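You operate a simulated robot arm through the tools that you are given. There is no shell and no other tool.

The job below is to be done with a simulated robot arm. You get a single attempt, and the scene is never put back.

## Task
Park the trolley at the wall: rail up, dial to TEST, brake on.
Fine: raise the rail before it rolls; back up to the bumper.

Only the result counts: the job must be done as asked and must still hold three seconds after the hand-in. Knocking over, shifting, dropping, spilling or breaking anything else fails it.

## Robot
A 7-joint arm with a fingered hand, fixed in place. Base frame: the origin is at the foot of the arm, x ahead of it, y to its left, z up; the work surface is at about z = 0.84. Units: m, rad, N and s.
With the tool pointing down near the work surface it reaches from about 0.2 to 0.8 m from the base axis. Its first joint turns from -2.897 to 2.897 rad. Payload 4.9 kg.
The TCP is the grasp point between the finger pads, 0.032 m short of the fingertips. In the tool frame z runs along the fingers and y along their closing line. Largest opening 0.192 m; the body of the gripper starts 0.089 m behind the TCP. The gripper is a hand of 3 fingers: y runs from the thumb to the fingers, the wrist lies at [0, 0, -0.267] in the tool frame, and closing takes about 1.5 s.
Orientation is told as [roll, pitch, yaw] about the base's x, y, z axes, in that order, counted from this pose: with the fingers straight down and closing along the base's y, the tool's x points along the base's -x, its y along +y and its z along -z.

## Interface
- The arm moves only by the tool arm_command. Its argument "series" is text: rows parted by semicolons, each of 6 numbers parted by spaces: the shift along the tool's x, y, z in m, then the turn, a rotation vector about the tool's x, y, z in rad. In form: tx ty tz rx ry rz; .... A call has 1 to 20 rows; each row shifts and turns the commanded pose from where the row before left it, along the tool's axes as they then stand. "jaw" is the opening, from 0 (shut) to 1 (fully open), set as the call begins (left out, the last holds). Each row takes 0.2 s and may step no farther than 0.05 m and 0.15 rad from the row before; otherwise, or with a gripper value out of range, the whole call is refused. Where a pose cannot be reached the arm comes as near as it can. A force on the tool above 60 N (or 10 N above the force at the start of the call, whichever is more), or a blocked arm, ends the call early, and 0.2 s more pass. The fingers move at their own pace (about 0.153 m/s each) and stop on an object; they squeeze with about 32 N. The grip force told is the motor's: it shows also when the fingers shut on nothing. Time passes only in rows, and 0.2 s behind the last, so rows that do not move let the fingers close. It gives the time, the measured TCP pose, the force on the tool (base axes), the opening and the grip force at its end, in the units of the frame above (readings bear some noise), with the torque about the TCP (base axes, N m) and any sound that the robot's microphone picked up.
- Cameras (640 x 400 px; columns grow to the right, rows downward): "scene" is fixed at [0.033, -0.6436, 1.5327]; the picture's right is [0.84, -0.54, 0.00], its down [-0.30, -0.47, -0.83] and it looks along [0.45, 0.70, -0.56] (base axes); focal length 334 px, centre (320, 200). "wrist" rides on the gripper at [0.08, -0.046, -0.113] in the tool frame; the picture's right is [0.50, 0.87, 0.00], its down [-0.67, 0.39, -0.63] and it looks along [-0.55, 0.32, 0.78] (tool axes); focal length 226 px, centre (320, 200). There is no depth. A picture from a camera that has moved, and an enlarged one, comes with that camera's place and axes in the base frame and with its lens. The place of the scene camera against the robot may be out by one fixed shift of up to 0.025 m in any direction.
- get_image(camera): a new picture of that camera. No time passes.
- curl_fingers(finger1, finger2, thumb_bend): sets how far each is bent, from 0 (flat) to 1 (curled in); at 0.3 the hand is open as for a grip, at 0.7 the pads meet at the TCP. One left out holds its place. A second passes; each finger stops where it meets its share of the squeeze, and holds until it gets a number again. A gripper value or a shape takes the hand back. It gives what a move gives, with no picture; readings hold the bend of each and the force on the fingers (four entries, about 0 where the hand has none), thumb and palm.
- grasp_type(shape): the hand has 3 fingers and takes this shape, open, in about a second: jaw (thumb against the fingers, like two jaws); tri (thumb and two fingers); tip (a fingertip pinch); poke (one finger out to press); point (the index stretched); flat (the hand flat); cup (the hand cupped); fist (a fist). The gripper value then closes the fingers along that shape, each until it touches; the sizes above hold for jaw. It gives what a move gives, with no picture.
- enlarge(camera, box): a new picture of the part [left, top, right, bottom] of that camera's present view, enlarged. No time passes.
- hand_in(): hands the job in; it is judged then, once.

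Nothing tells you positions but the pictures and the camera data. Unless the task says otherwise, let go and move clear before handing in.

The tools are called after "Emit:" as name(argument=value, ...) on one line, values as JSON. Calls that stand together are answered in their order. arm_command: Moves the arm, as the interface text tells. Its arguments: {"type":"object","properties":{"series":{"type":"string"},"jaw":{"type":"number"}},"required":["series"]} The other tools are called the same way: grasp_type (shape) gives the hand a shape; curl_fingers (finger1, finger2, thumb_bend) moves the fingers one by one; get_image (camera) takes a picture; enlarge (camera, box) takes an enlarged picture of a part of a camera's view; hand_in () hands the job in.

At the start:

```text
clock: 0.0
ee_pos: [0.4177, 0.0843, 1.1598]
ee_rot: [-0.001, 0.001, -0.002]
ft_force: [-1.1, 0.3, 0.0]
torque: [0.02, -0.05, -0.01]
width: 0.192
grasp_force: 0.0
shape: jaw
bend: [0.3, 0.3, 0.3]
finger forces: [0.0, 0.0, 0.0, 0.0, 0.0, 0.0]
```

scene: 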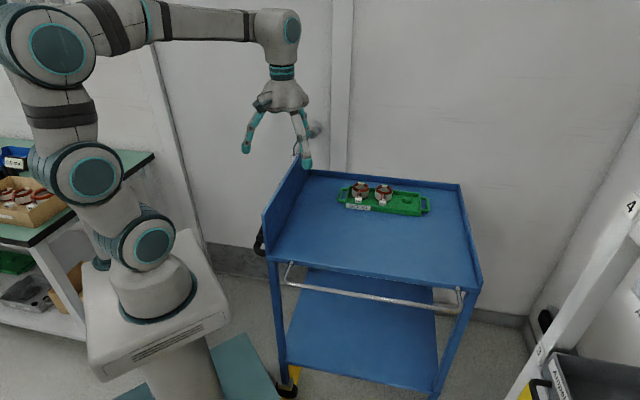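
wrist: 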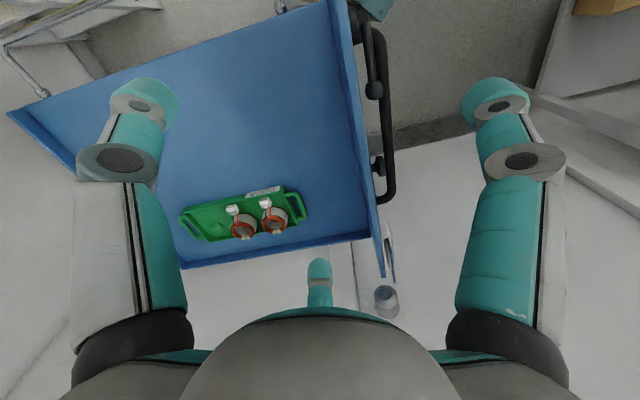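

I see a blue trolley with a folded-down silver rail on its near side, a black handle on its left side, and a green tray with two parts on top. I'll look closer to find the rail, the dial, the brake and the bumper.

Emit:
enlarge(camera="scene", box=[230, 90, 390, 190])

Emit:
enlarge(camera="scene", box=[240, 240, 400, 400])

Emit:
enlarge(camera="scene", box=[380, 240, 640, 400])

Emit:
enlarge(camera="wrist", box=[300, 0, 460, 320])

Emit:
enlarge(camera="wrist", box=[0, 0, 320, 200])

```text
4.00 times, centred on (310, 140) of scene
camera zoom: at [0.033, -0.6436, 1.5327], right [0.84, -0.54, 0.0], down [-0.3, -0.47, -0.83], along [0.45, 0.7, -0.56], focal length 1337 px, centre (360, 440)
```

zoom: 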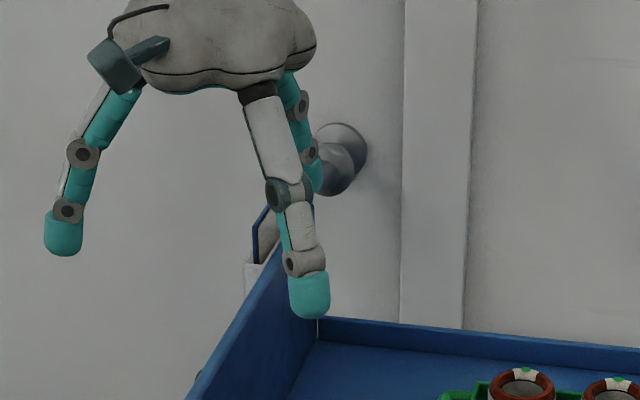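

```text
2.50 times, centred on (320, 320) of scene
camera zoom: at [0.033, -0.6436, 1.5327], right [0.84, -0.54, 0.0], down [-0.3, -0.47, -0.83], along [0.45, 0.7, -0.56], focal length 836 px, centre (320, -100)
```

zoom: 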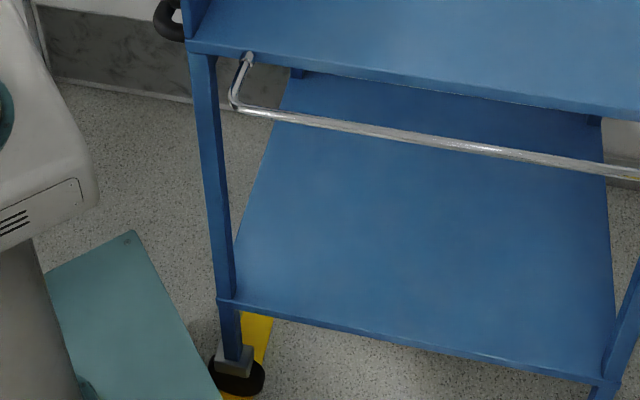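

```text
2.46 times, centred on (510, 320) of scene
camera zoom: at [0.033, -0.6436, 1.5327], right [0.84, -0.54, 0.0], down [-0.3, -0.47, -0.83], along [0.45, 0.7, -0.56], focal length 823 px, centre (-148, -95)
```

zoom: 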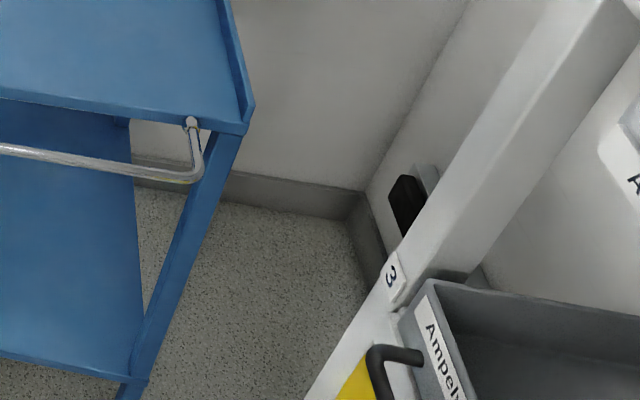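

```text
1.25 times, centred on (380, 160) of wrist
camera zoom: at [0.3391, 0.0395, 1.2723], right [-0.5, 0.87, 0.0], down [0.67, 0.39, 0.63], along [0.55, 0.32, -0.78], focal length 283 px, centre (245, 250)
```

zoom: 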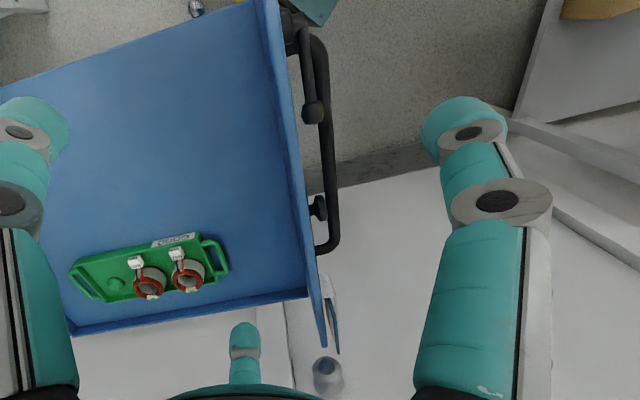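

```text
2.00 times, centred on (160, 100) of wrist
camera zoom: at [0.3391, 0.0395, 1.2723], right [-0.5, 0.87, 0.0], down [0.67, 0.39, 0.63], along [0.55, 0.32, -0.78], focal length 452 px, centre (640, 400)
```

zoom: 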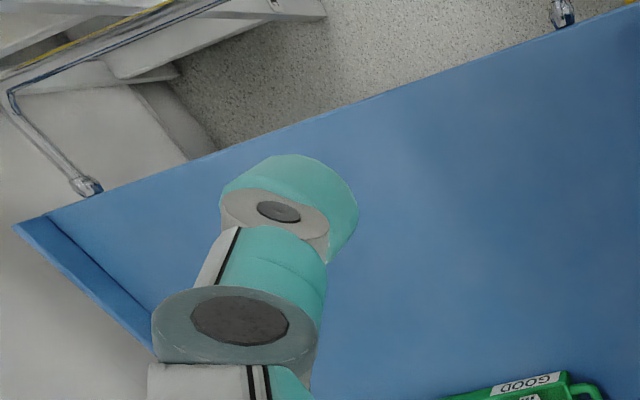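

The rail hangs folded on the near side. I need a better look at the handle end, at the silver cylinder on the far wall, and at the small item by the trolley's back-left corner.

Emit:
enlarge(camera="wrist", box=[340, 0, 420, 50])

Emit:
enlarge(camera="wrist", box=[340, 200, 440, 330])

Emit:
enlarge(camera="wrist", box=[330, 60, 430, 210])

Emit:
enlarge(camera="scene", box=[280, 110, 340, 170])

Emit:
enlarge(camera="scene", box=[500, 180, 640, 400])

Emit:
enlarge(camera="scene", box=[240, 200, 310, 290])

```text
8.00 times, centred on (380, 25) of wrist
camera zoom: at [0.3391, 0.0395, 1.2723], right [-0.5, 0.87, 0.0], down [0.67, 0.39, 0.63], along [0.55, 0.32, -0.78], focal length 1808 px, centre (-160, 1600)
```

zoom: 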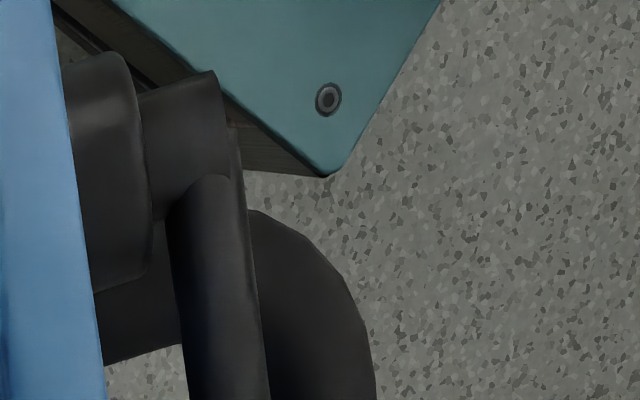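

```text
3.08 times, centred on (390, 265) of wrist
camera zoom: at [0.3391, 0.0395, 1.2723], right [-0.5, 0.87, 0.0], down [0.67, 0.39, 0.63], along [0.55, 0.32, -0.78], focal length 696 px, centre (105, 0)
```

zoom: 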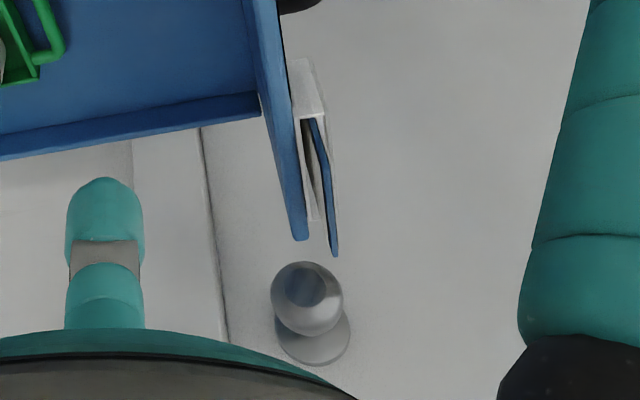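

```text
2.67 times, centred on (380, 135) of wrist
camera zoom: at [0.3391, 0.0395, 1.2723], right [-0.5, 0.87, 0.0], down [0.67, 0.39, 0.63], along [0.55, 0.32, -0.78], focal length 603 px, centre (160, 373)
```

zoom: 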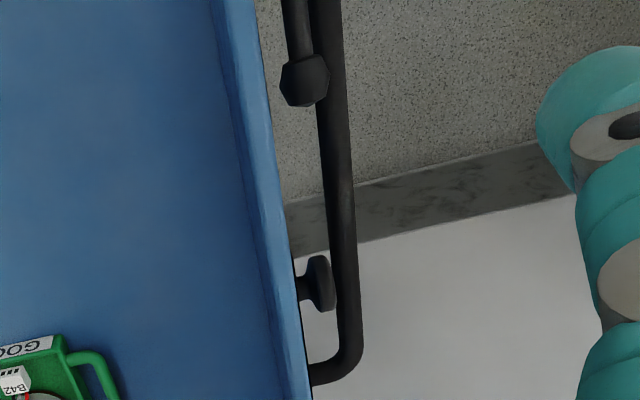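

```text
6.67 times, centred on (310, 140) of scene
camera zoom: at [0.033, -0.6436, 1.5327], right [0.84, -0.54, 0.0], down [-0.3, -0.47, -0.83], along [0.45, 0.7, -0.56], focal length 2229 px, centre (387, 600)
```

zoom: 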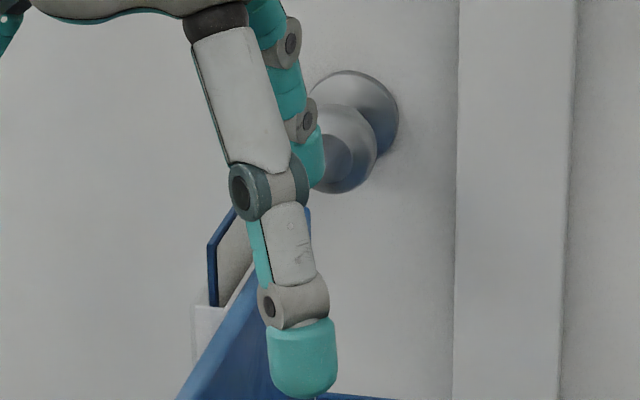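

```text
1.82 times, centred on (570, 290) of scene
camera zoom: at [0.033, -0.6436, 1.5327], right [0.84, -0.54, 0.0], down [-0.3, -0.47, -0.83], along [0.45, 0.7, -0.56], focal length 608 px, centre (-134, 36)
```

zoom: 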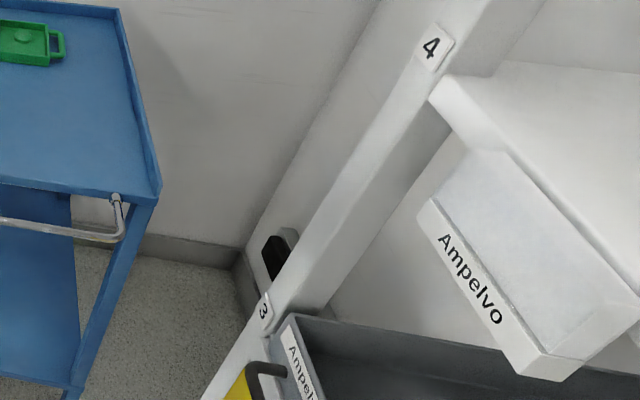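

```text
4.44 times, centred on (275, 245) of scene
camera zoom: at [0.033, -0.6436, 1.5327], right [0.84, -0.54, 0.0], down [-0.3, -0.47, -0.83], along [0.45, 0.7, -0.56], focal length 1486 px, centre (520, 0)
```

zoom: 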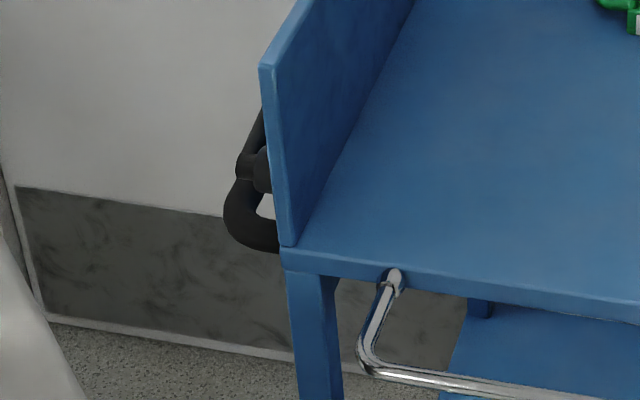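

The two dark knobs on the outer face of the trolley's left panel look like the brake lever (near end) and the dial (far end). The black pad low on the right-hand wall looks like the bumper. I'll move the hand above the handle end and look at that panel.

Emit:
arm_command(series="0.0187 0.0407 0 0 0 0;0.0187 0.0407 0 0 0 0;0.0187 0.0407 0 0 0 0;0.0187 0.0407 0 0 0 0;0.0187 0.0407 0 0 0 0;0.0187 0.0407 0 0 0 0;0.0187 0.0407 0 0 0 0;0.0187 0.0407 0 0 0 0;0.0187 0.0407 0 0 0 0;0 0 0 0 0 0.131;0 0 0 0 0 0.131;0 0 0 0 0 0.131;0 0 0 0 0 0.131;0 0 0 0 0 0.131;0 0 0 0 0 0.131;0 0 0 0 0 0.131;0 0 0 0 0 0.131;0 0 0 0 0 0.131;0 0 0 0 0 0.131")

Emit:
get_image(camera="wrist")

Emit:
get_image(camera="scene")

```text
clock: 4.0
ee_pos: [0.2512, 0.4509, 1.16]
ee_rot: [-0.002, 0.0, -1.313]
ft_force: [0.8, -0.6, 0.0]
torque: [0.01, 0.01, -0.01]
width: 0.192
grasp_force: 0.0
shape: jaw
bend: [0.3, 0.3, 0.3]
finger forces: [0.1, 0.0, 0.0, 0.0, 0.0, 0.0]
```

```text
taken
camera wrist: at [0.186, 0.5171, 1.2726], right [0.71, 0.7, 0.0], down [0.55, -0.55, 0.63], along [0.44, -0.45, -0.78], focal length 226 px, centre (320, 200)
```

wrist: 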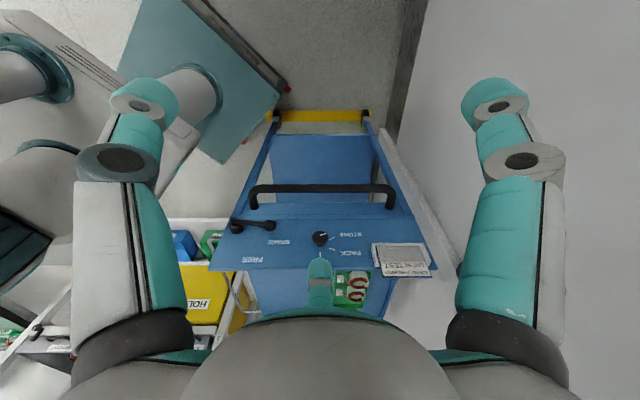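

```text
taken
```

scene: 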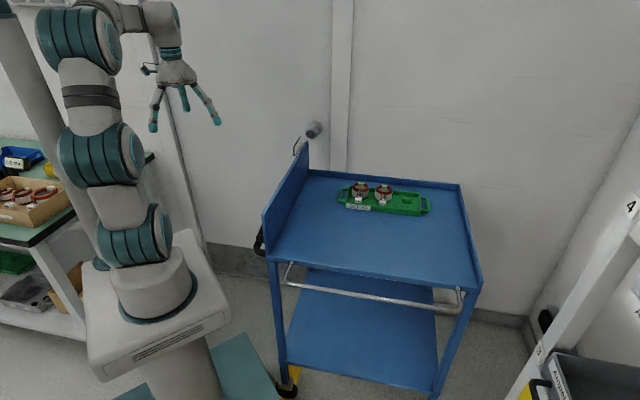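

Now the outer panel is visible: brake lever marked BRAKE/FREE, a dial with printed positions, and a card holder. I'll enlarge it to read the labels.

Emit:
enlarge(camera="wrist", box=[220, 160, 450, 300])

Emit:
enlarge(camera="wrist", box=[290, 215, 380, 275])

Emit:
enlarge(camera="wrist", box=[220, 200, 310, 270])

Emit:
enlarge(camera="wrist", box=[365, 230, 445, 285])

```text
2.78 times, centred on (335, 230) of wrist
camera zoom: at [0.186, 0.5171, 1.2726], right [0.71, 0.7, 0.0], down [0.55, -0.55, 0.63], along [0.44, -0.45, -0.78], focal length 629 px, centre (278, 116)
```

zoom: 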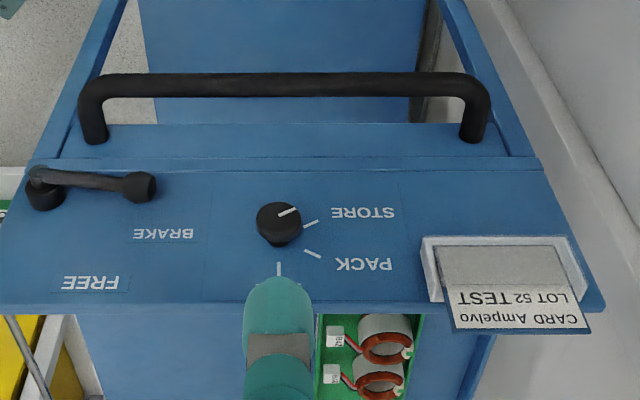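

```text
6.67 times, centred on (335, 245) of wrist
camera zoom: at [0.186, 0.5171, 1.2726], right [0.71, 0.7, 0.0], down [0.55, -0.55, 0.63], along [0.44, -0.45, -0.78], focal length 1507 px, centre (220, -100)
```

zoom: 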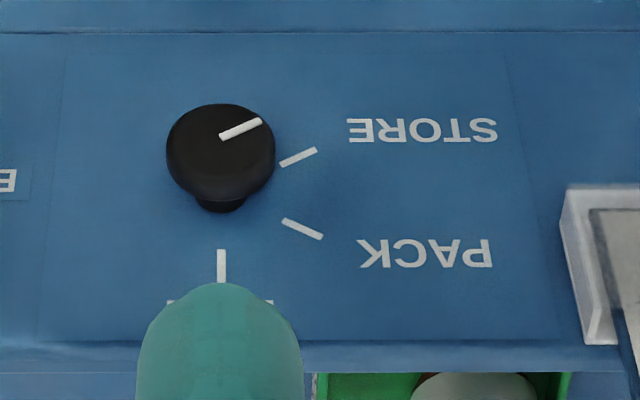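

```text
5.71 times, centred on (265, 235) of wrist
camera zoom: at [0.186, 0.5171, 1.2726], right [0.71, 0.7, 0.0], down [0.55, -0.55, 0.63], along [0.44, -0.45, -0.78], focal length 1292 px, centre (634, 0)
```

zoom: 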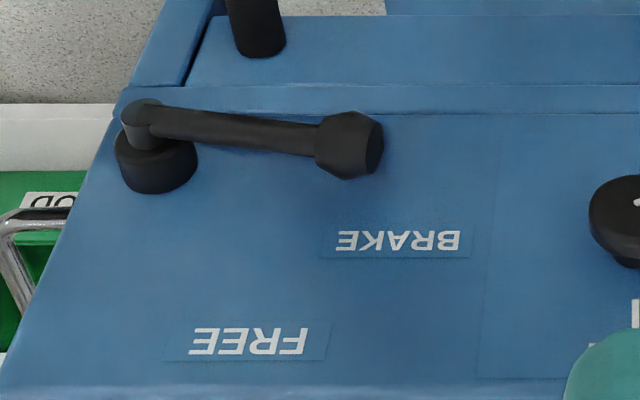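

```text
7.27 times, centred on (405, 258) of wrist
camera zoom: at [0.186, 0.5171, 1.2726], right [0.71, 0.7, 0.0], down [0.55, -0.55, 0.63], along [0.44, -0.45, -0.78], focal length 1644 px, centre (-298, -218)
```

zoom: 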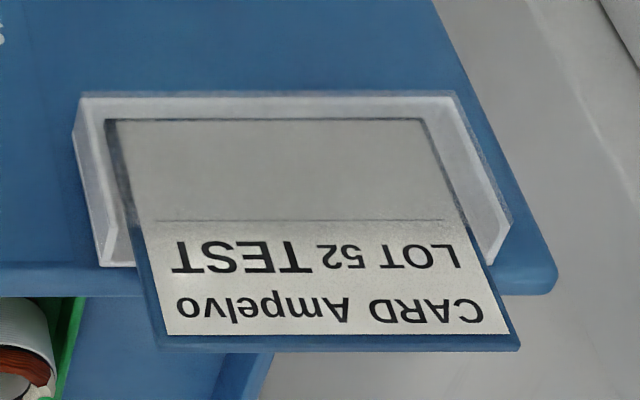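

The brake lever currently points at BRAKE and the dial is on STORE; a third dial label at the top is hidden by a finger. I'll shift the camera forward to read it.

Emit:
arm_command(series="-0.0346 0.0201 0 0 0 0;-0.0346 0.0201 0 0 0 0;-0.0346 0.0201 0 0 0 0")

Emit:
enlarge(camera="wrist", box=[200, 120, 460, 282])

Emit:
get_image(camera="wrist")

```text
clock: 4.8
ee_pos: [0.3357, 0.3653, 1.1592]
ee_rot: [-0.001, 0.002, -1.312]
ft_force: [0.5, -0.2, 0.6]
torque: [-0.04, 0.03, 0.01]
width: 0.1918
grasp_force: 0.0
shape: jaw
bend: [0.3, 0.3, 0.3]
finger forces: [0.1, 0.0, 0.1, 0.0, 0.1, 0.1]
```

```text
2.46 times, centred on (330, 201) of wrist
camera zoom: at [0.2714, 0.431, 1.2724], right [0.71, 0.71, 0.0], down [0.55, -0.55, 0.63], along [0.45, -0.45, -0.78], focal length 556 px, centre (295, 198)
```

zoom: 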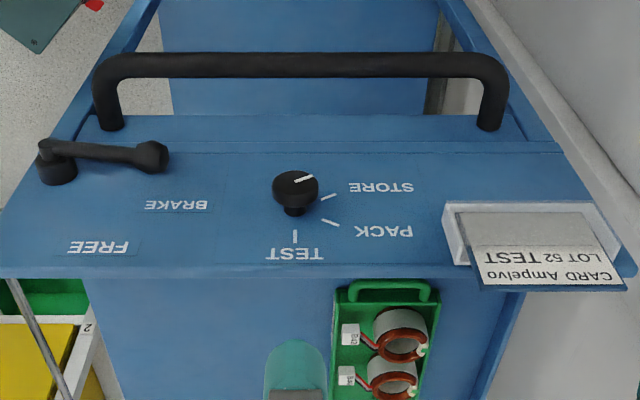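

```text
taken
camera wrist: at [0.2714, 0.431, 1.2724], right [0.71, 0.71, 0.0], down [0.55, -0.55, 0.63], along [0.45, -0.45, -0.78], focal length 226 px, centre (320, 200)
```

wrist: 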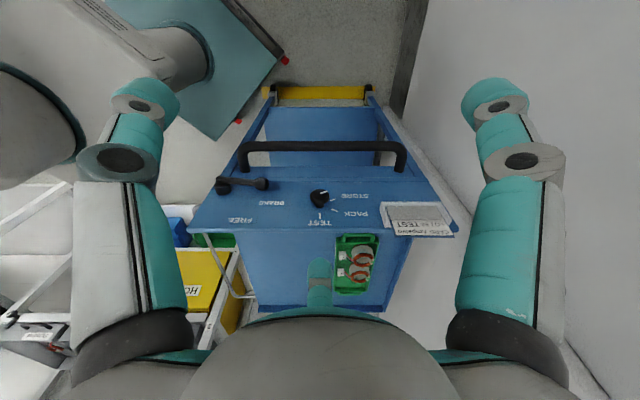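

TEST is at the dial's top: 120° clockwise from STORE as seen from the handle side. The lever horizontal means BRAKE (currently on), up means FREE. Next I'll inspect the rail and bumper from here.

Emit:
enlarge(camera="wrist", box=[180, 220, 280, 320])

Emit:
enlarge(camera="scene", box=[270, 250, 370, 312])

Emit:
enlarge(camera="scene", box=[400, 260, 500, 322])

```text
4.00 times, centred on (230, 270) of wrist
camera zoom: at [0.2714, 0.431, 1.2724], right [0.71, 0.71, 0.0], down [0.55, -0.55, 0.63], along [0.45, -0.45, -0.78], focal length 904 px, centre (680, -80)
```

zoom: 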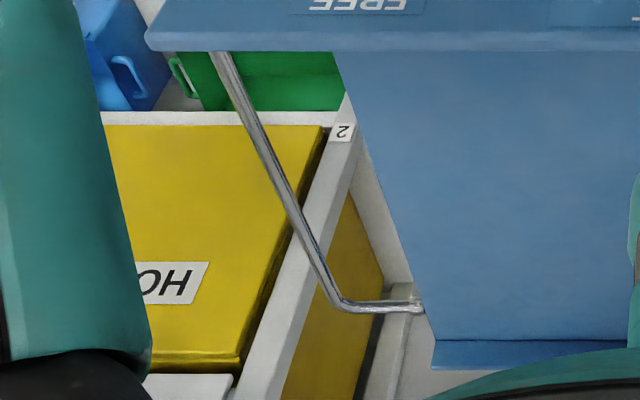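

```text
6.40 times, centred on (320, 281) of scene
camera zoom: at [0.033, -0.6436, 1.5327], right [0.84, -0.54, 0.0], down [-0.3, -0.47, -0.83], along [0.45, 0.7, -0.56], focal length 2140 px, centre (320, -318)
```

zoom: 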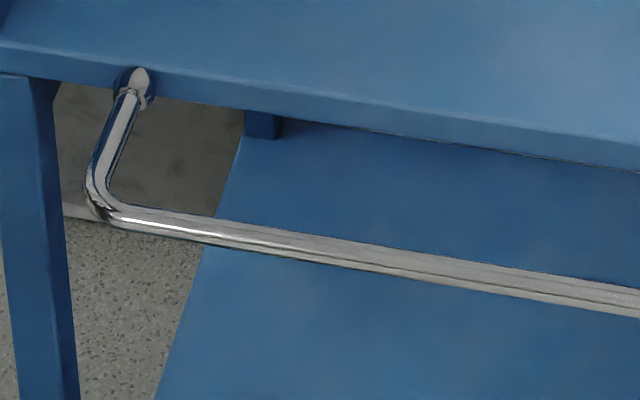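

```text
6.40 times, centred on (450, 291) of scene
camera zoom: at [0.033, -0.6436, 1.5327], right [0.84, -0.54, 0.0], down [-0.3, -0.47, -0.83], along [0.45, 0.7, -0.56], focal length 2140 px, centre (-512, -382)
```

zoom: 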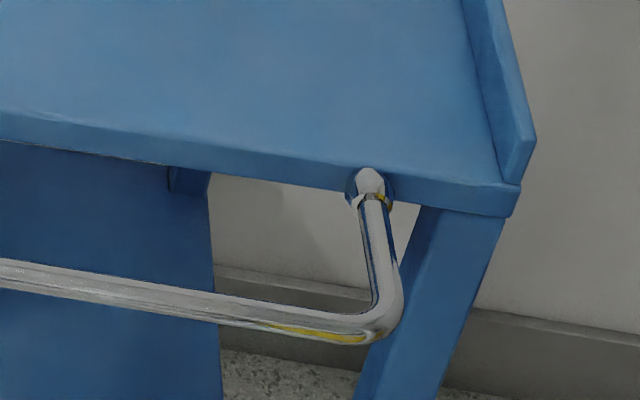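

The rail sticks out horizontally at about table height (bar at s≈0.25–0.70 along the trolley, roughly 0.066 m out from its hinges), so raising means swinging it up 90°. I'll move above the bar's middle with fingers set to close across it and check alignment.

Emit:
arm_command(series="0 0 0 0 0 -0.132;0 0 0 0 0 -0.132;0 0 0 0 0 -0.132;0 0 0 0 0 -0.132;-0.0415 -0.0266 0 0 0 0;-0.0415 -0.0266 0 0 0 0;-0.0415 -0.0266 0 0 0 0;-0.0415 -0.0266 0 0 0 0;-0.0415 -0.0266 0 0 0 0;-0.0415 -0.0266 0 0 0 0;-0.0415 -0.0266 0 0 0 0;-0.0415 -0.0266 0 0 0 0;-0.0415 -0.0266 0 0 0 0;-0.0415 -0.0266 0 0 0 0;-0.0415 -0.0266 0 0 0 0;-0.0415 -0.0266 0 0 0 0", jaw=0.4)

Emit:
get_image(camera="wrist")

Emit:
get_image(camera="scene")

```text
clock: 8.2
ee_pos: [0.464, -0.2099, 1.1623]
ee_rot: [-0.001, 0.001, -0.784]
ft_force: [0.5, -1.0, -0.7]
torque: [0.01, -0.01, 0.02]
width: 0.0772
grasp_force: 0.0
shape: jaw
bend: [0.42, 0.41, 0.7]
finger forces: [0.0, 0.1, 0.1, 0.0, 0.0, 0.0]
```

```text
taken
camera wrist: at [0.3765, -0.1864, 1.2745], right [0.26, 0.97, 0.0], down [0.75, -0.2, 0.63], along [0.61, -0.16, -0.78], focal length 226 px, centre (320, 200)
```

wrist: 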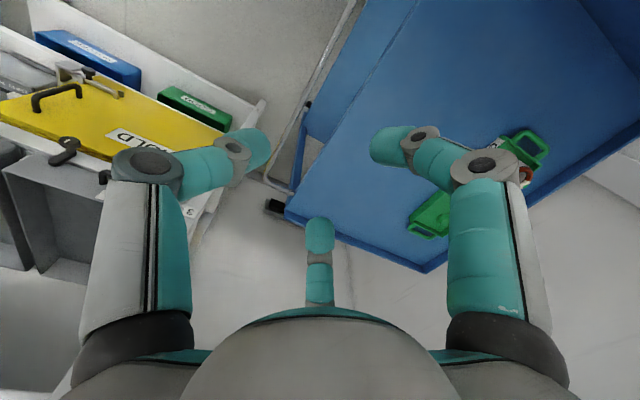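

```text
taken
```

scene: 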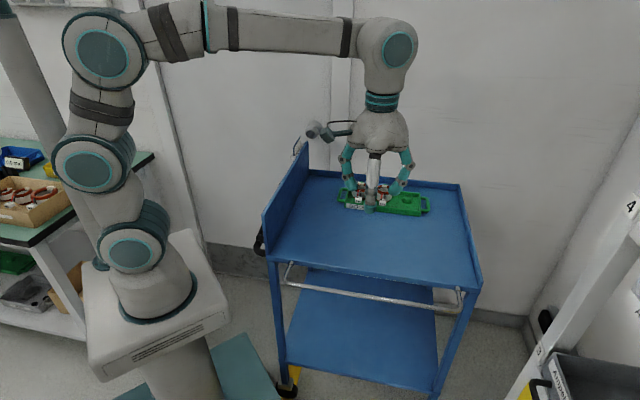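

The fingers are nicely aligned along the trolley's side. I want to look closely at the dark block near the trolley's right end and at the bar.

Emit:
enlarge(camera="wrist", box=[220, 120, 380, 220])

Emit:
enlarge(camera="wrist", box=[260, 0, 440, 112])

Emit:
enlarge(camera="scene", box=[500, 290, 580, 340])

```text
4.00 times, centred on (300, 170) of wrist
camera zoom: at [0.3765, -0.1864, 1.2745], right [0.26, 0.97, 0.0], down [0.75, -0.2, 0.63], along [0.61, -0.16, -0.78], focal length 904 px, centre (400, 320)
```

zoom: 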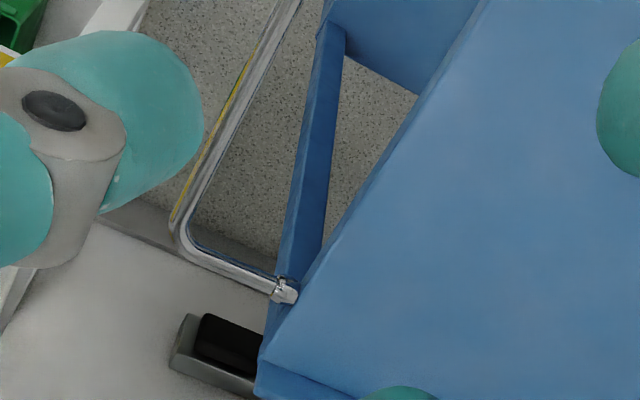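

```text
3.56 times, centred on (350, 56) of wrist
camera zoom: at [0.3765, -0.1864, 1.2745], right [0.26, 0.97, 0.0], down [0.75, -0.2, 0.63], along [0.61, -0.16, -0.78], focal length 804 px, centre (213, 712)
```

zoom: 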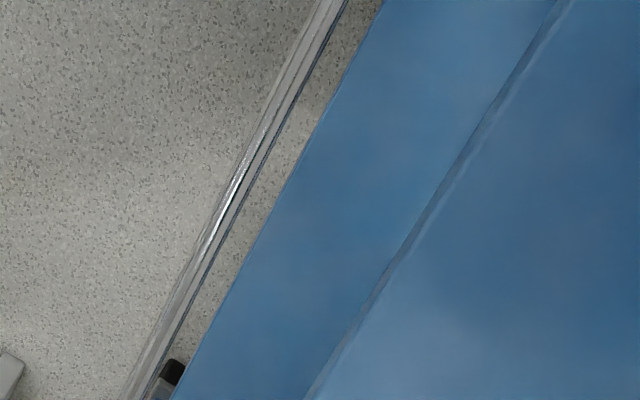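

```text
8.00 times, centred on (540, 315) of scene
camera zoom: at [0.033, -0.6436, 1.5327], right [0.84, -0.54, 0.0], down [-0.3, -0.47, -0.83], along [0.45, 0.7, -0.56], focal length 2674 px, centre (-1440, -720)
```

zoom: 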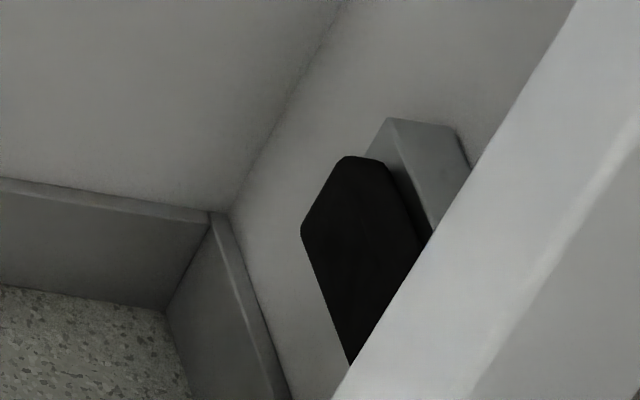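

The bumper is a long black pad on the right-end wall. The bar's centreline is at about n=0.167 with a clear gap of about 0.075 m to the table edge, so the fingers can straddle it; I'll descend to just above it and check.

Emit:
arm_command(series="0 -0.0125 0 0 0 0;0 0 0.044 0 0 0;0 0 0.044 0 0 0;0 0 0.044 0 0 0;0 0 0.044 0 0 0;0 0 0.044 0 0 0;0 0 0.04 0 0 0")

Emit:
get_image(camera="wrist")

Emit:
get_image(camera="scene")

Emit:
enlarge(camera="scene", box=[310, 220, 450, 320])

```text
clock: 9.8
ee_pos: [0.457, -0.219, 0.8984]
ee_rot: [0.001, -0.001, -0.784]
ft_force: [0.7, -0.4, 0.1]
torque: [0.03, 0.03, -0.01]
width: 0.0767
grasp_force: 0.1
shape: jaw
bend: [0.42, 0.41, 0.7]
finger forces: [0.0, 0.0, 0.0, 0.1, 0.0, 0.0]
```

```text
taken
camera wrist: at [0.368, -0.1951, 1.0098], right [0.26, 0.97, 0.0], down [0.75, -0.2, 0.63], along [0.61, -0.16, -0.77], focal length 226 px, centre (320, 200)
```

wrist: 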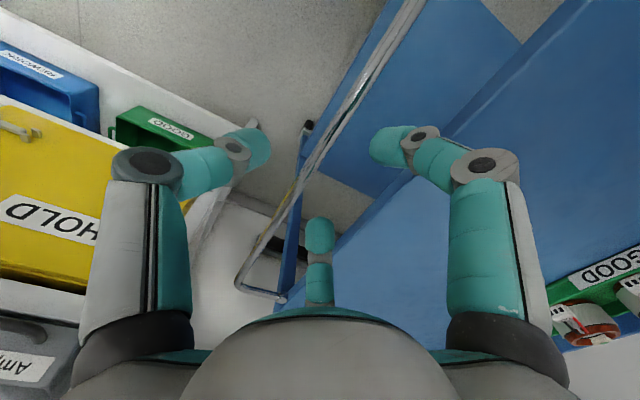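

```text
taken
```

scene: 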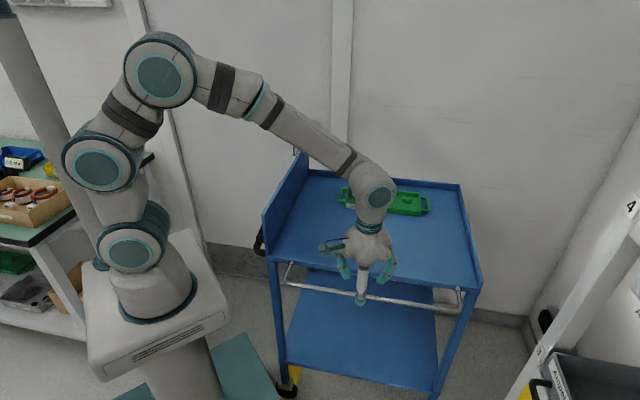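

```text
4.00 times, centred on (380, 270) of scene
camera zoom: at [0.033, -0.6436, 1.5327], right [0.84, -0.54, 0.0], down [-0.3, -0.47, -0.83], along [0.45, 0.7, -0.56], focal length 1337 px, centre (80, -80)
```

zoom: 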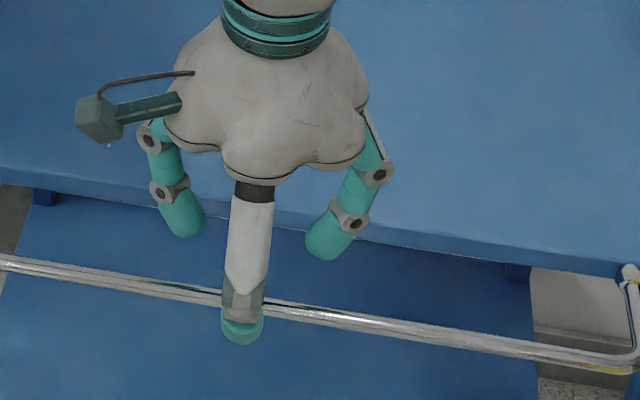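

The bar runs between the thumb and the two fingers. I'll lower the last bit so the bar sits at the pads, then look again before closing.

Emit:
arm_command(series="0 0 0.02 0 0 0;0 0 0.02 0 0 0;0 0 0.02 0 0 0;0 0 0.008 0 0 0")

Emit:
get_image(camera="wrist")

Emit:
enlarge(camera="scene", box=[310, 220, 450, 320])

```text
clock: 10.8
ee_pos: [0.4544, -0.2201, 0.8309]
ee_rot: [0.001, 0.002, -0.784]
ft_force: [0.7, 0.4, 0.1]
torque: [0.01, 0.01, 0.02]
width: 0.0772
grasp_force: 0.0
shape: jaw
bend: [0.42, 0.41, 0.7]
finger forces: [0.1, 0.1, 0.1, 0.1, 0.0, 0.1]
```

```text
taken
camera wrist: at [0.3657, -0.196, 0.9434], right [0.26, 0.97, 0.0], down [0.75, -0.2, 0.63], along [0.61, -0.16, -0.78], focal length 226 px, centre (320, 200)
```

wrist: 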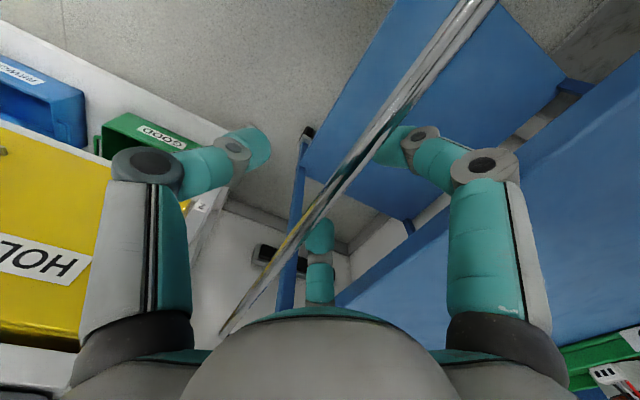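

```text
4.00 times, centred on (380, 270) of scene
camera zoom: at [0.033, -0.6436, 1.5327], right [0.84, -0.54, 0.0], down [-0.3, -0.47, -0.83], along [0.45, 0.7, -0.56], focal length 1337 px, centre (80, -80)
```

zoom: 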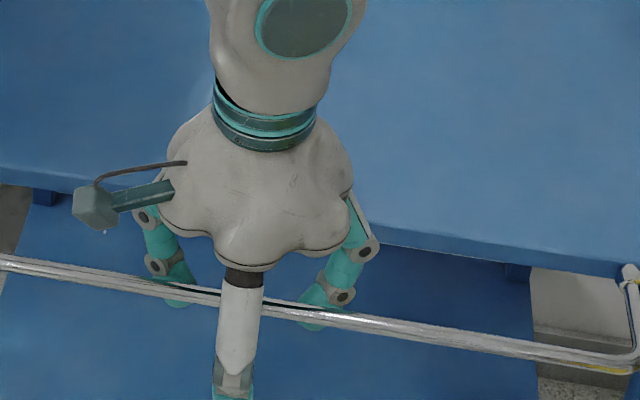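

The bar (n≈0.170, z≈0.833) sits almost exactly at the TCP. Closing the fingers on it.

Emit:
arm_command(series="0 0.004 0.002 0 0 0;0 0 0 0 0 0;0 0 0 0 0 0;0 0 0 0 0 0;0 0 0 0 0 0;0 0 0 0 0 0;0 0 0 0 0 0", jaw=0)

Emit:
get_image(camera="wrist")

```text
clock: 12.4
ee_pos: [0.4566, -0.2181, 0.8285]
ee_rot: [0.0, -0.001, -0.784]
ft_force: [0.8, -0.2, -0.4]
torque: [0.02, 0.0, -0.03]
width: 0.0001
grasp_force: 32.2
shape: jaw
bend: [0.7, 0.7, 0.7]
finger forces: [0.1, 0.1, 0.0, 0.0, 0.1, 0.0]
```

```text
taken
camera wrist: at [0.3685, -0.1936, 0.9423], right [0.26, 0.97, 0.0], down [0.75, -0.2, 0.63], along [0.61, -0.16, -0.78], focal length 226 px, centre (320, 200)
```

wrist: 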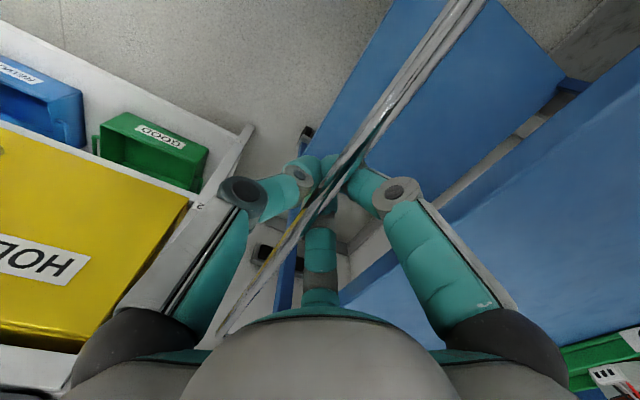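

The fingers met beneath the bar, so the bar is caged just above the pads rather than pinched, which works as a hook. I'll lift along the hinge arc for the first half and check.

Emit:
arm_command(series="0 0 -0.01 0 0 0;0 0.0013 -0.0097 0 0 0;0 0.0013 -0.0097 0 0 0;0 0.0037 -0.009 0 0 0;0 0.0037 -0.009 0 0 0;0 0.006 -0.0078 0 0 0;0 0.006 -0.0078 0 0 0")

Emit:
get_image(camera="wrist")

Emit:
enlarge(camera="scene", box=[270, 200, 490, 330])

```text
clock: 14.0
ee_pos: [0.4724, -0.2014, 0.8918]
ee_rot: [-0.001, -0.001, -0.783]
ft_force: [11.4, 5.1, -18.3]
torque: [-0.05, 0.0, -0.01]
width: 0.0
grasp_force: 31.7
shape: jaw
bend: [0.7, 0.7, 0.7]
finger forces: [3.6, 3.8, 0.1, 0.0, 0.1, 0.0]
```

```text
taken
camera wrist: at [0.3833, -0.1773, 1.0045], right [0.26, 0.97, 0.0], down [0.75, -0.2, 0.63], along [0.61, -0.16, -0.78], focal length 226 px, centre (320, 200)
```

wrist: 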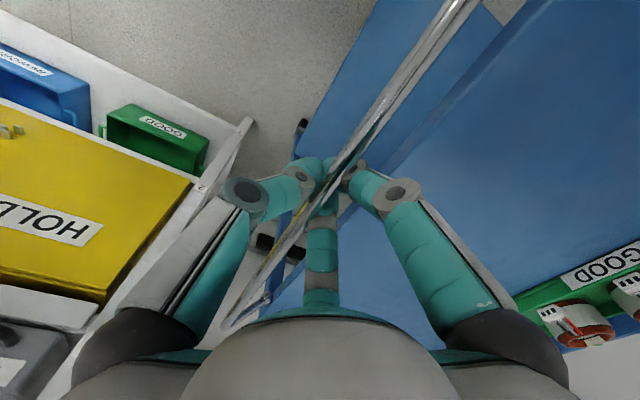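

```text
2.91 times, centred on (380, 265) of scene
camera zoom: at [0.033, -0.6436, 1.5327], right [0.84, -0.54, 0.0], down [-0.3, -0.47, -0.83], along [0.45, 0.7, -0.56], focal length 972 px, centre (146, 11)
```

zoom: 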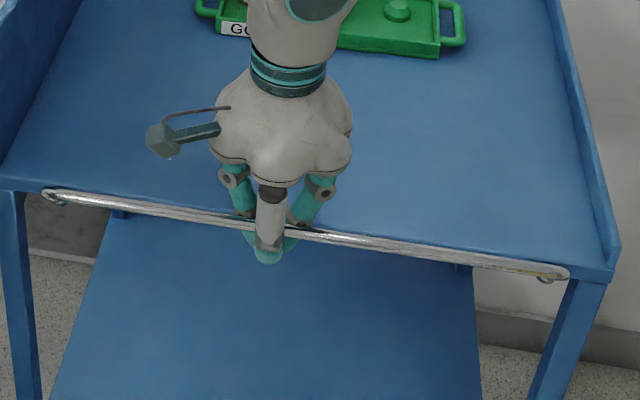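

The rail has swung about halfway up and pulls slightly inwards, so I'll bias the rest of the arc toward the table.

Emit:
arm_command(series="0 0.008 0 0 0 0;0 0.0078 -0.006 0 0 0;0 0.0078 -0.006 0 0 0;0 0.009 -0.0037 0 0 0;0 0.009 -0.0037 0 0 0")

Emit:
get_image(camera="wrist")

Emit:
enlarge(camera="scene", box=[270, 200, 490, 330])

```text
clock: 15.2
ee_pos: [0.5011, -0.1719, 0.9095]
ee_rot: [-0.001, 0.0, -0.785]
ft_force: [1.5, 1.4, -9.6]
torque: [-0.02, 0.01, 0.05]
width: 0.0
grasp_force: 31.6
shape: jaw
bend: [0.7, 0.7, 0.7]
finger forces: [1.8, 1.6, 0.1, 0.0, 0.0, 0.1]
```

```text
taken
camera wrist: at [0.4127, -0.1478, 1.0236], right [0.26, 0.97, 0.0], down [0.75, -0.2, 0.63], along [0.61, -0.16, -0.78], focal length 226 px, centre (320, 200)
```

wrist: 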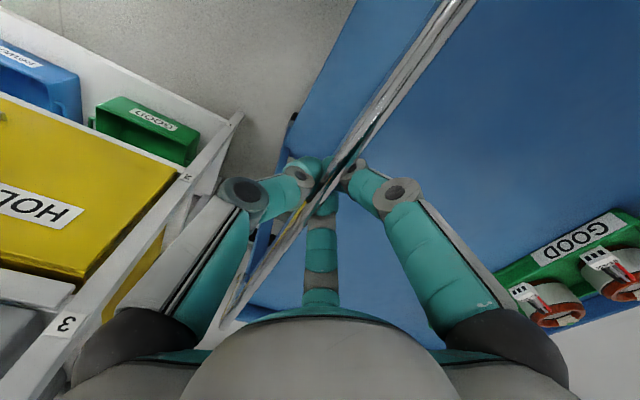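

```text
2.91 times, centred on (380, 265) of scene
camera zoom: at [0.033, -0.6436, 1.5327], right [0.84, -0.54, 0.0], down [-0.3, -0.47, -0.83], along [0.45, 0.7, -0.56], focal length 972 px, centre (146, 11)
```

zoom: 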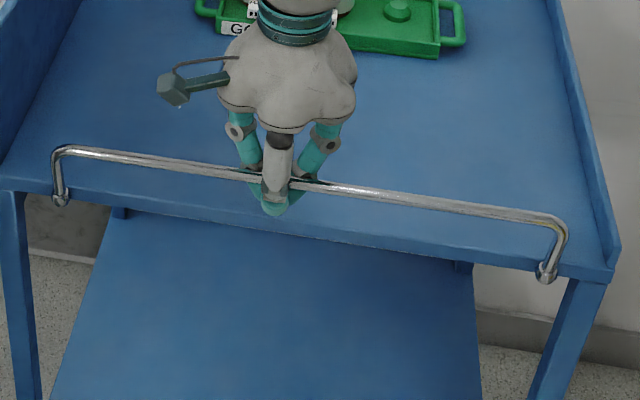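

The rail is nearly upright. I'll continue pushing inward gently until it meets its stop.

Emit:
arm_command(series="0 0.006 -0.001 0 0 0;0 0.006 0 0 0 0;0 0.006 0 0 0 0;0 0.006 0.001 0 0 0")

Emit:
enlarge(camera="scene", box=[270, 200, 490, 330])

```text
clock: 16.2
ee_pos: [0.5144, -0.157, 0.913]
ee_rot: [-0.005, 0.004, -0.783]
ft_force: [-31.6, -32.6, 4.4]
torque: [-0.34, 0.37, 0.02]
width: 0.0002
grasp_force: 31.8
shape: jaw
bend: [0.7, 0.7, 0.74]
finger forces: [0.0, 0.0, 0.0, 0.0, 56.7, 0.0]
```

```text
2.91 times, centred on (380, 265) of scene
camera zoom: at [0.033, -0.6436, 1.5327], right [0.84, -0.54, 0.0], down [-0.3, -0.47, -0.83], along [0.45, 0.7, -0.56], focal length 972 px, centre (146, 11)
```

zoom: 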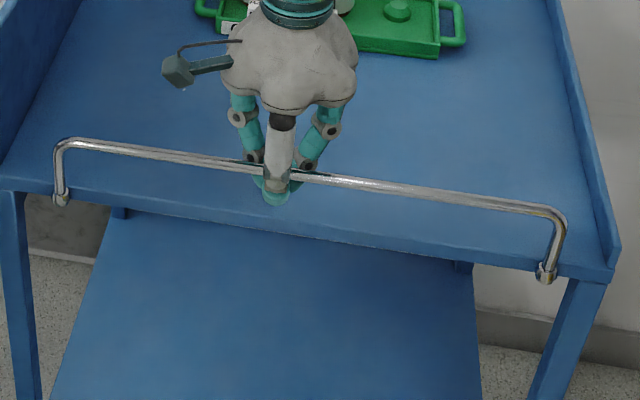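

The rail hit its upright stop. I'll relax the push, open the fingers, and see if it stays up.

Emit:
arm_command(series="0 -0.005 0 0 0 0;0 -0.004 0 0 0 0;0 0 0 0 0 0")

Emit:
arm_command(series="0 0 0 0 0 0;0 0 0 0 0 0;0 0 0 0 0 0;0 0 0 0 0 0", jaw=0.4)

Emit:
enlarge(camera="scene", box=[270, 200, 490, 330])

Emit:
get_image(camera="wrist")

```text
clock: 17.0
ee_pos: [0.5136, -0.1621, 0.9129]
ee_rot: [0.002, 0.0, -0.784]
ft_force: [-11.8, -4.1, -2.1]
torque: [-0.05, 0.11, -0.03]
width: 0.0
grasp_force: 32.3
shape: jaw
bend: [0.7, 0.7, 0.72]
finger forces: [0.0, 0.0, 0.0, 0.1, 0.1, 0.0]
```

```text
clock: 18.0
ee_pos: [0.5124, -0.1615, 0.9133]
ee_rot: [0.001, -0.002, -0.783]
ft_force: [0.2, 1.2, -0.2]
torque: [-0.01, 0.01, 0.03]
width: 0.0763
grasp_force: 0.1
shape: jaw
bend: [0.42, 0.42, 0.7]
finger forces: [0.0, 0.0, 0.1, 0.0, 0.0, 0.0]
```

```text
2.91 times, centred on (380, 265) of scene
camera zoom: at [0.033, -0.6436, 1.5327], right [0.84, -0.54, 0.0], down [-0.3, -0.47, -0.83], along [0.45, 0.7, -0.56], focal length 972 px, centre (146, 11)
```

zoom: 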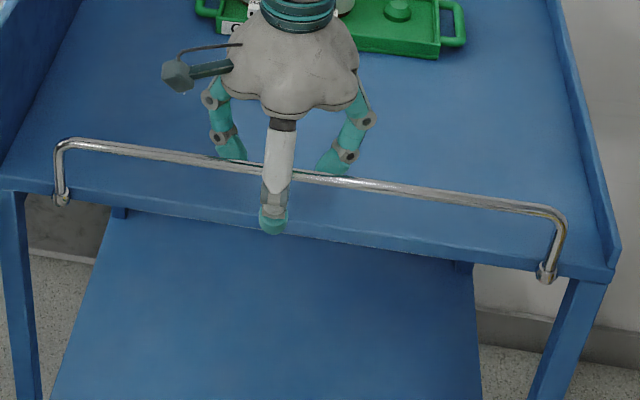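

```text
taken
camera wrist: at [0.424, -0.1375, 1.0254], right [0.26, 0.97, 0.0], down [0.75, -0.2, 0.63], along [0.61, -0.16, -0.78], focal length 226 px, centre (320, 200)
```

wrist: 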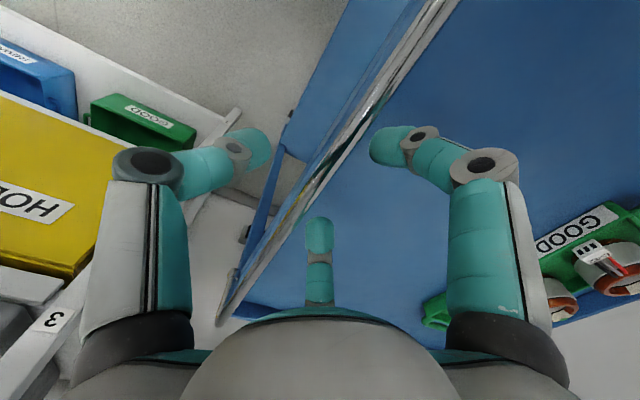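

The rail stays upright on its own. Now I'll lift clear and travel to the handle end for the dial.

Emit:
arm_command(series="0 0 -0.03 0 0 0;0 0 -0.045 0 0 0;0 0 -0.045 0 0 0;0 0 -0.045 0 0 0;0 0 -0.045 0 0 0;0 0 -0.045 0 0 0;0.0388 0.0226 0 0 0 0;0.0388 0.0226 0 0 0 0;0.0388 0.0226 0 0 0 0;0.0388 0.0226 0 0 0 0;0.0388 0.0226 0 0 0 0;0.0388 0.0226 0 0 0 0;0.0388 0.0226 0 0 0 0;0.0388 0.0226 0 0 0 0;0.0388 0.0226 0 0 0 0;0.0388 0.0226 0 0 0 0;0.0388 0.0226 0 0 0 0")

Emit:
get_image(camera="scene")

```text
clock: 21.6
ee_pos: [0.3881, 0.3147, 1.1672]
ee_rot: [0.001, 0.002, -0.783]
ft_force: [-0.8, 0.2, 0.6]
torque: [0.03, -0.03, -0.01]
width: 0.0764
grasp_force: 0.0
shape: jaw
bend: [0.42, 0.42, 0.7]
finger forces: [0.0, 0.1, 0.0, 0.0, 0.0, 0.0]
```

```text
taken
```

scene: 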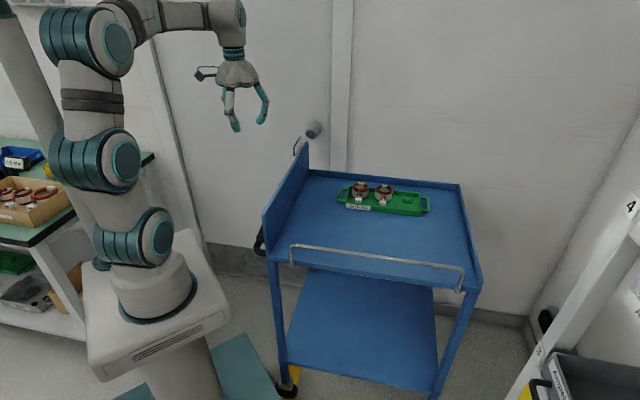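

Rail confirmed up. I'll turn the hand 180° about its axis so that, once pitched horizontal, the camera ends up above the hand.

Emit:
arm_command(series="0 0 0 0 0 -0.15;0 0 0 0 0 -0.15;0 0 0 0 0 -0.15;0 0 0 0 0 -0.15;0 0 0 0 0 -0.15;0 0 0 0 0 -0.15;0 0 0 0 0 -0.15;0 0 0 0 0 -0.15;0 0 0 0 0 -0.15;0 0 0 0 0 -0.15;0 0 0 0 0 -0.15;0 0 0 0 0 -0.15;0 0 0 0 0 -0.15;0 0 0 0 0 -0.15;0 0 0 0 0 -0.15;0 0 0 0 0 -0.15;0 0 0 0 0 -0.15;0 0 0 0 0 -0.15;0 0 0 0 0 -0.15;0 0 0 0 0 -0.15")

```text
clock: 25.8
ee_pos: [0.3843, 0.316, 1.1679]
ee_rot: [0.0, 0.0, 2.218]
ft_force: [0.2, 0.3, -0.1]
torque: [-0.01, -0.02, -0.01]
width: 0.0765
grasp_force: 0.1
shape: jaw
bend: [0.42, 0.42, 0.7]
finger forces: [0.0, 0.0, 0.0, 0.1, 0.1, 0.0]
```

That turn worked. Now pitching the hand to horizontal, pointing at the panel.

Emit:
arm_command(series="0 0 0 0 0 -0.138;0 0 0 0 0.1428 0;0 0 0 0 0.1428 0;0 0 0 0 0.1428 0;0 0 0 0 0.1428 0;0 0 0 0 0.1428 0;0 0 0 0 0.1428 0;0 0 0 0 0.1428 0;0 0 0 0 0.1428 0;0 0 0 0 0.1428 0;0 0 0 0 0.1428 0;0 0 0 0 0.1428 0")

Emit:
get_image(camera="scene")

Emit:
get_image(camera="wrist")

```text
clock: 28.4
ee_pos: [0.3777, 0.3237, 1.1711]
ee_rot: [-2.573, 1.569, -0.218]
ft_force: [0.3, 0.1, 0.4]
torque: [0.03, 0.0, -0.01]
width: 0.0767
grasp_force: 0.0
shape: jaw
bend: [0.42, 0.42, 0.7]
finger forces: [0.1, 0.0, 0.0, 0.0, 0.1, 0.0]
out of reach, approached as far as the arm can: row 1
```

```text
taken
```

scene: 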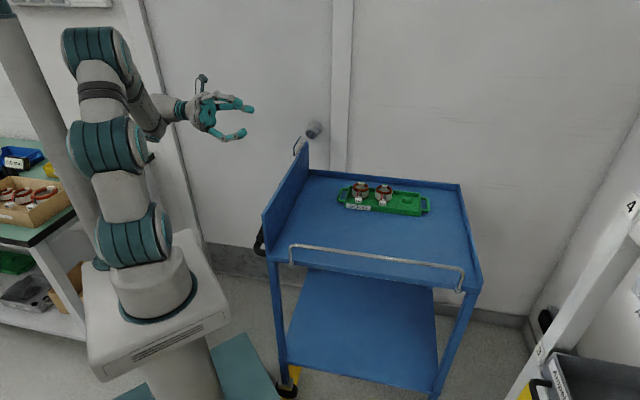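

```text
taken
camera wrist: at [0.3314, 0.4359, 1.2494], right [-0.62, -0.61, 0.5], down [-0.72, 0.17, -0.67], along [0.32, -0.77, -0.55], focal length 226 px, centre (320, 200)
```

wrist: 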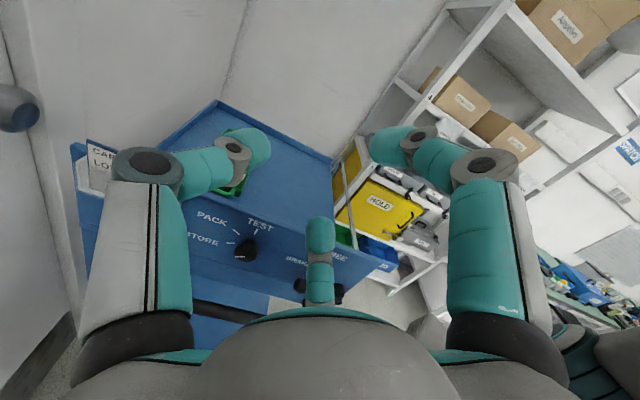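

The hand is now horizontal, pointing straight at the panel with the camera above. I'll lower it to dial height at a standoff.

Emit:
arm_command(series="-0.045 0 0 0 0 0;-0.045 0 0 0 0 0;-0.045 0 0 0 0 0;-0.045 0 0 0 0 0;-0.045 0 0 0 0 0")

Emit:
get_image(camera="wrist")

Emit:
get_image(camera="scene")

```text
clock: 29.6
ee_pos: [0.3736, 0.3219, 0.9455]
ee_rot: [-1.052, 1.568, 1.299]
ft_force: [0.0, 0.0, -0.1]
torque: [0.01, 0.04, -0.02]
width: 0.0768
grasp_force: 0.0
shape: jaw
bend: [0.42, 0.42, 0.7]
finger forces: [0.1, 0.0, 0.0, 0.0, 0.0, 0.0]
```

```text
taken
camera wrist: at [0.3279, 0.4349, 1.0249], right [-0.61, -0.61, 0.5], down [-0.72, 0.18, -0.67], along [0.32, -0.77, -0.55], focal length 226 px, centre (320, 200)
```

wrist: 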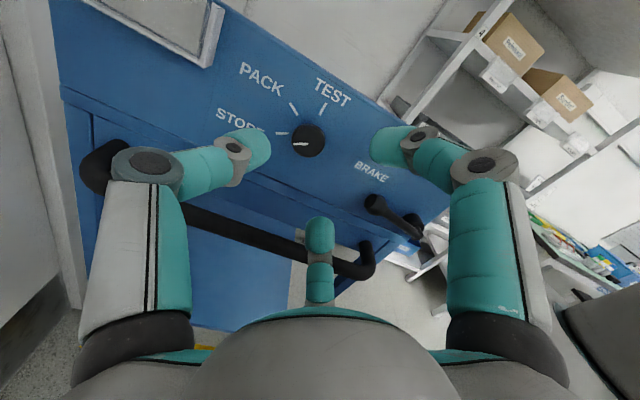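

```text
taken
```

scene: 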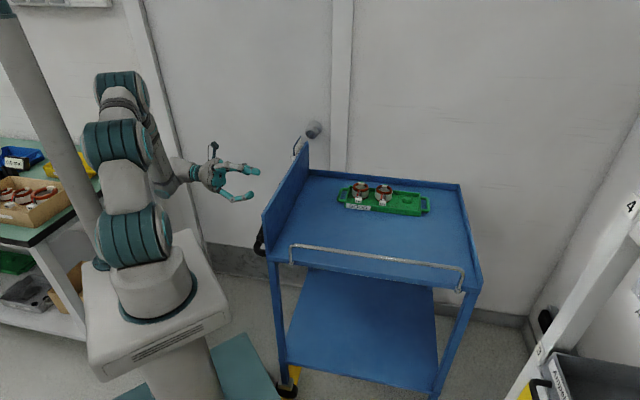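

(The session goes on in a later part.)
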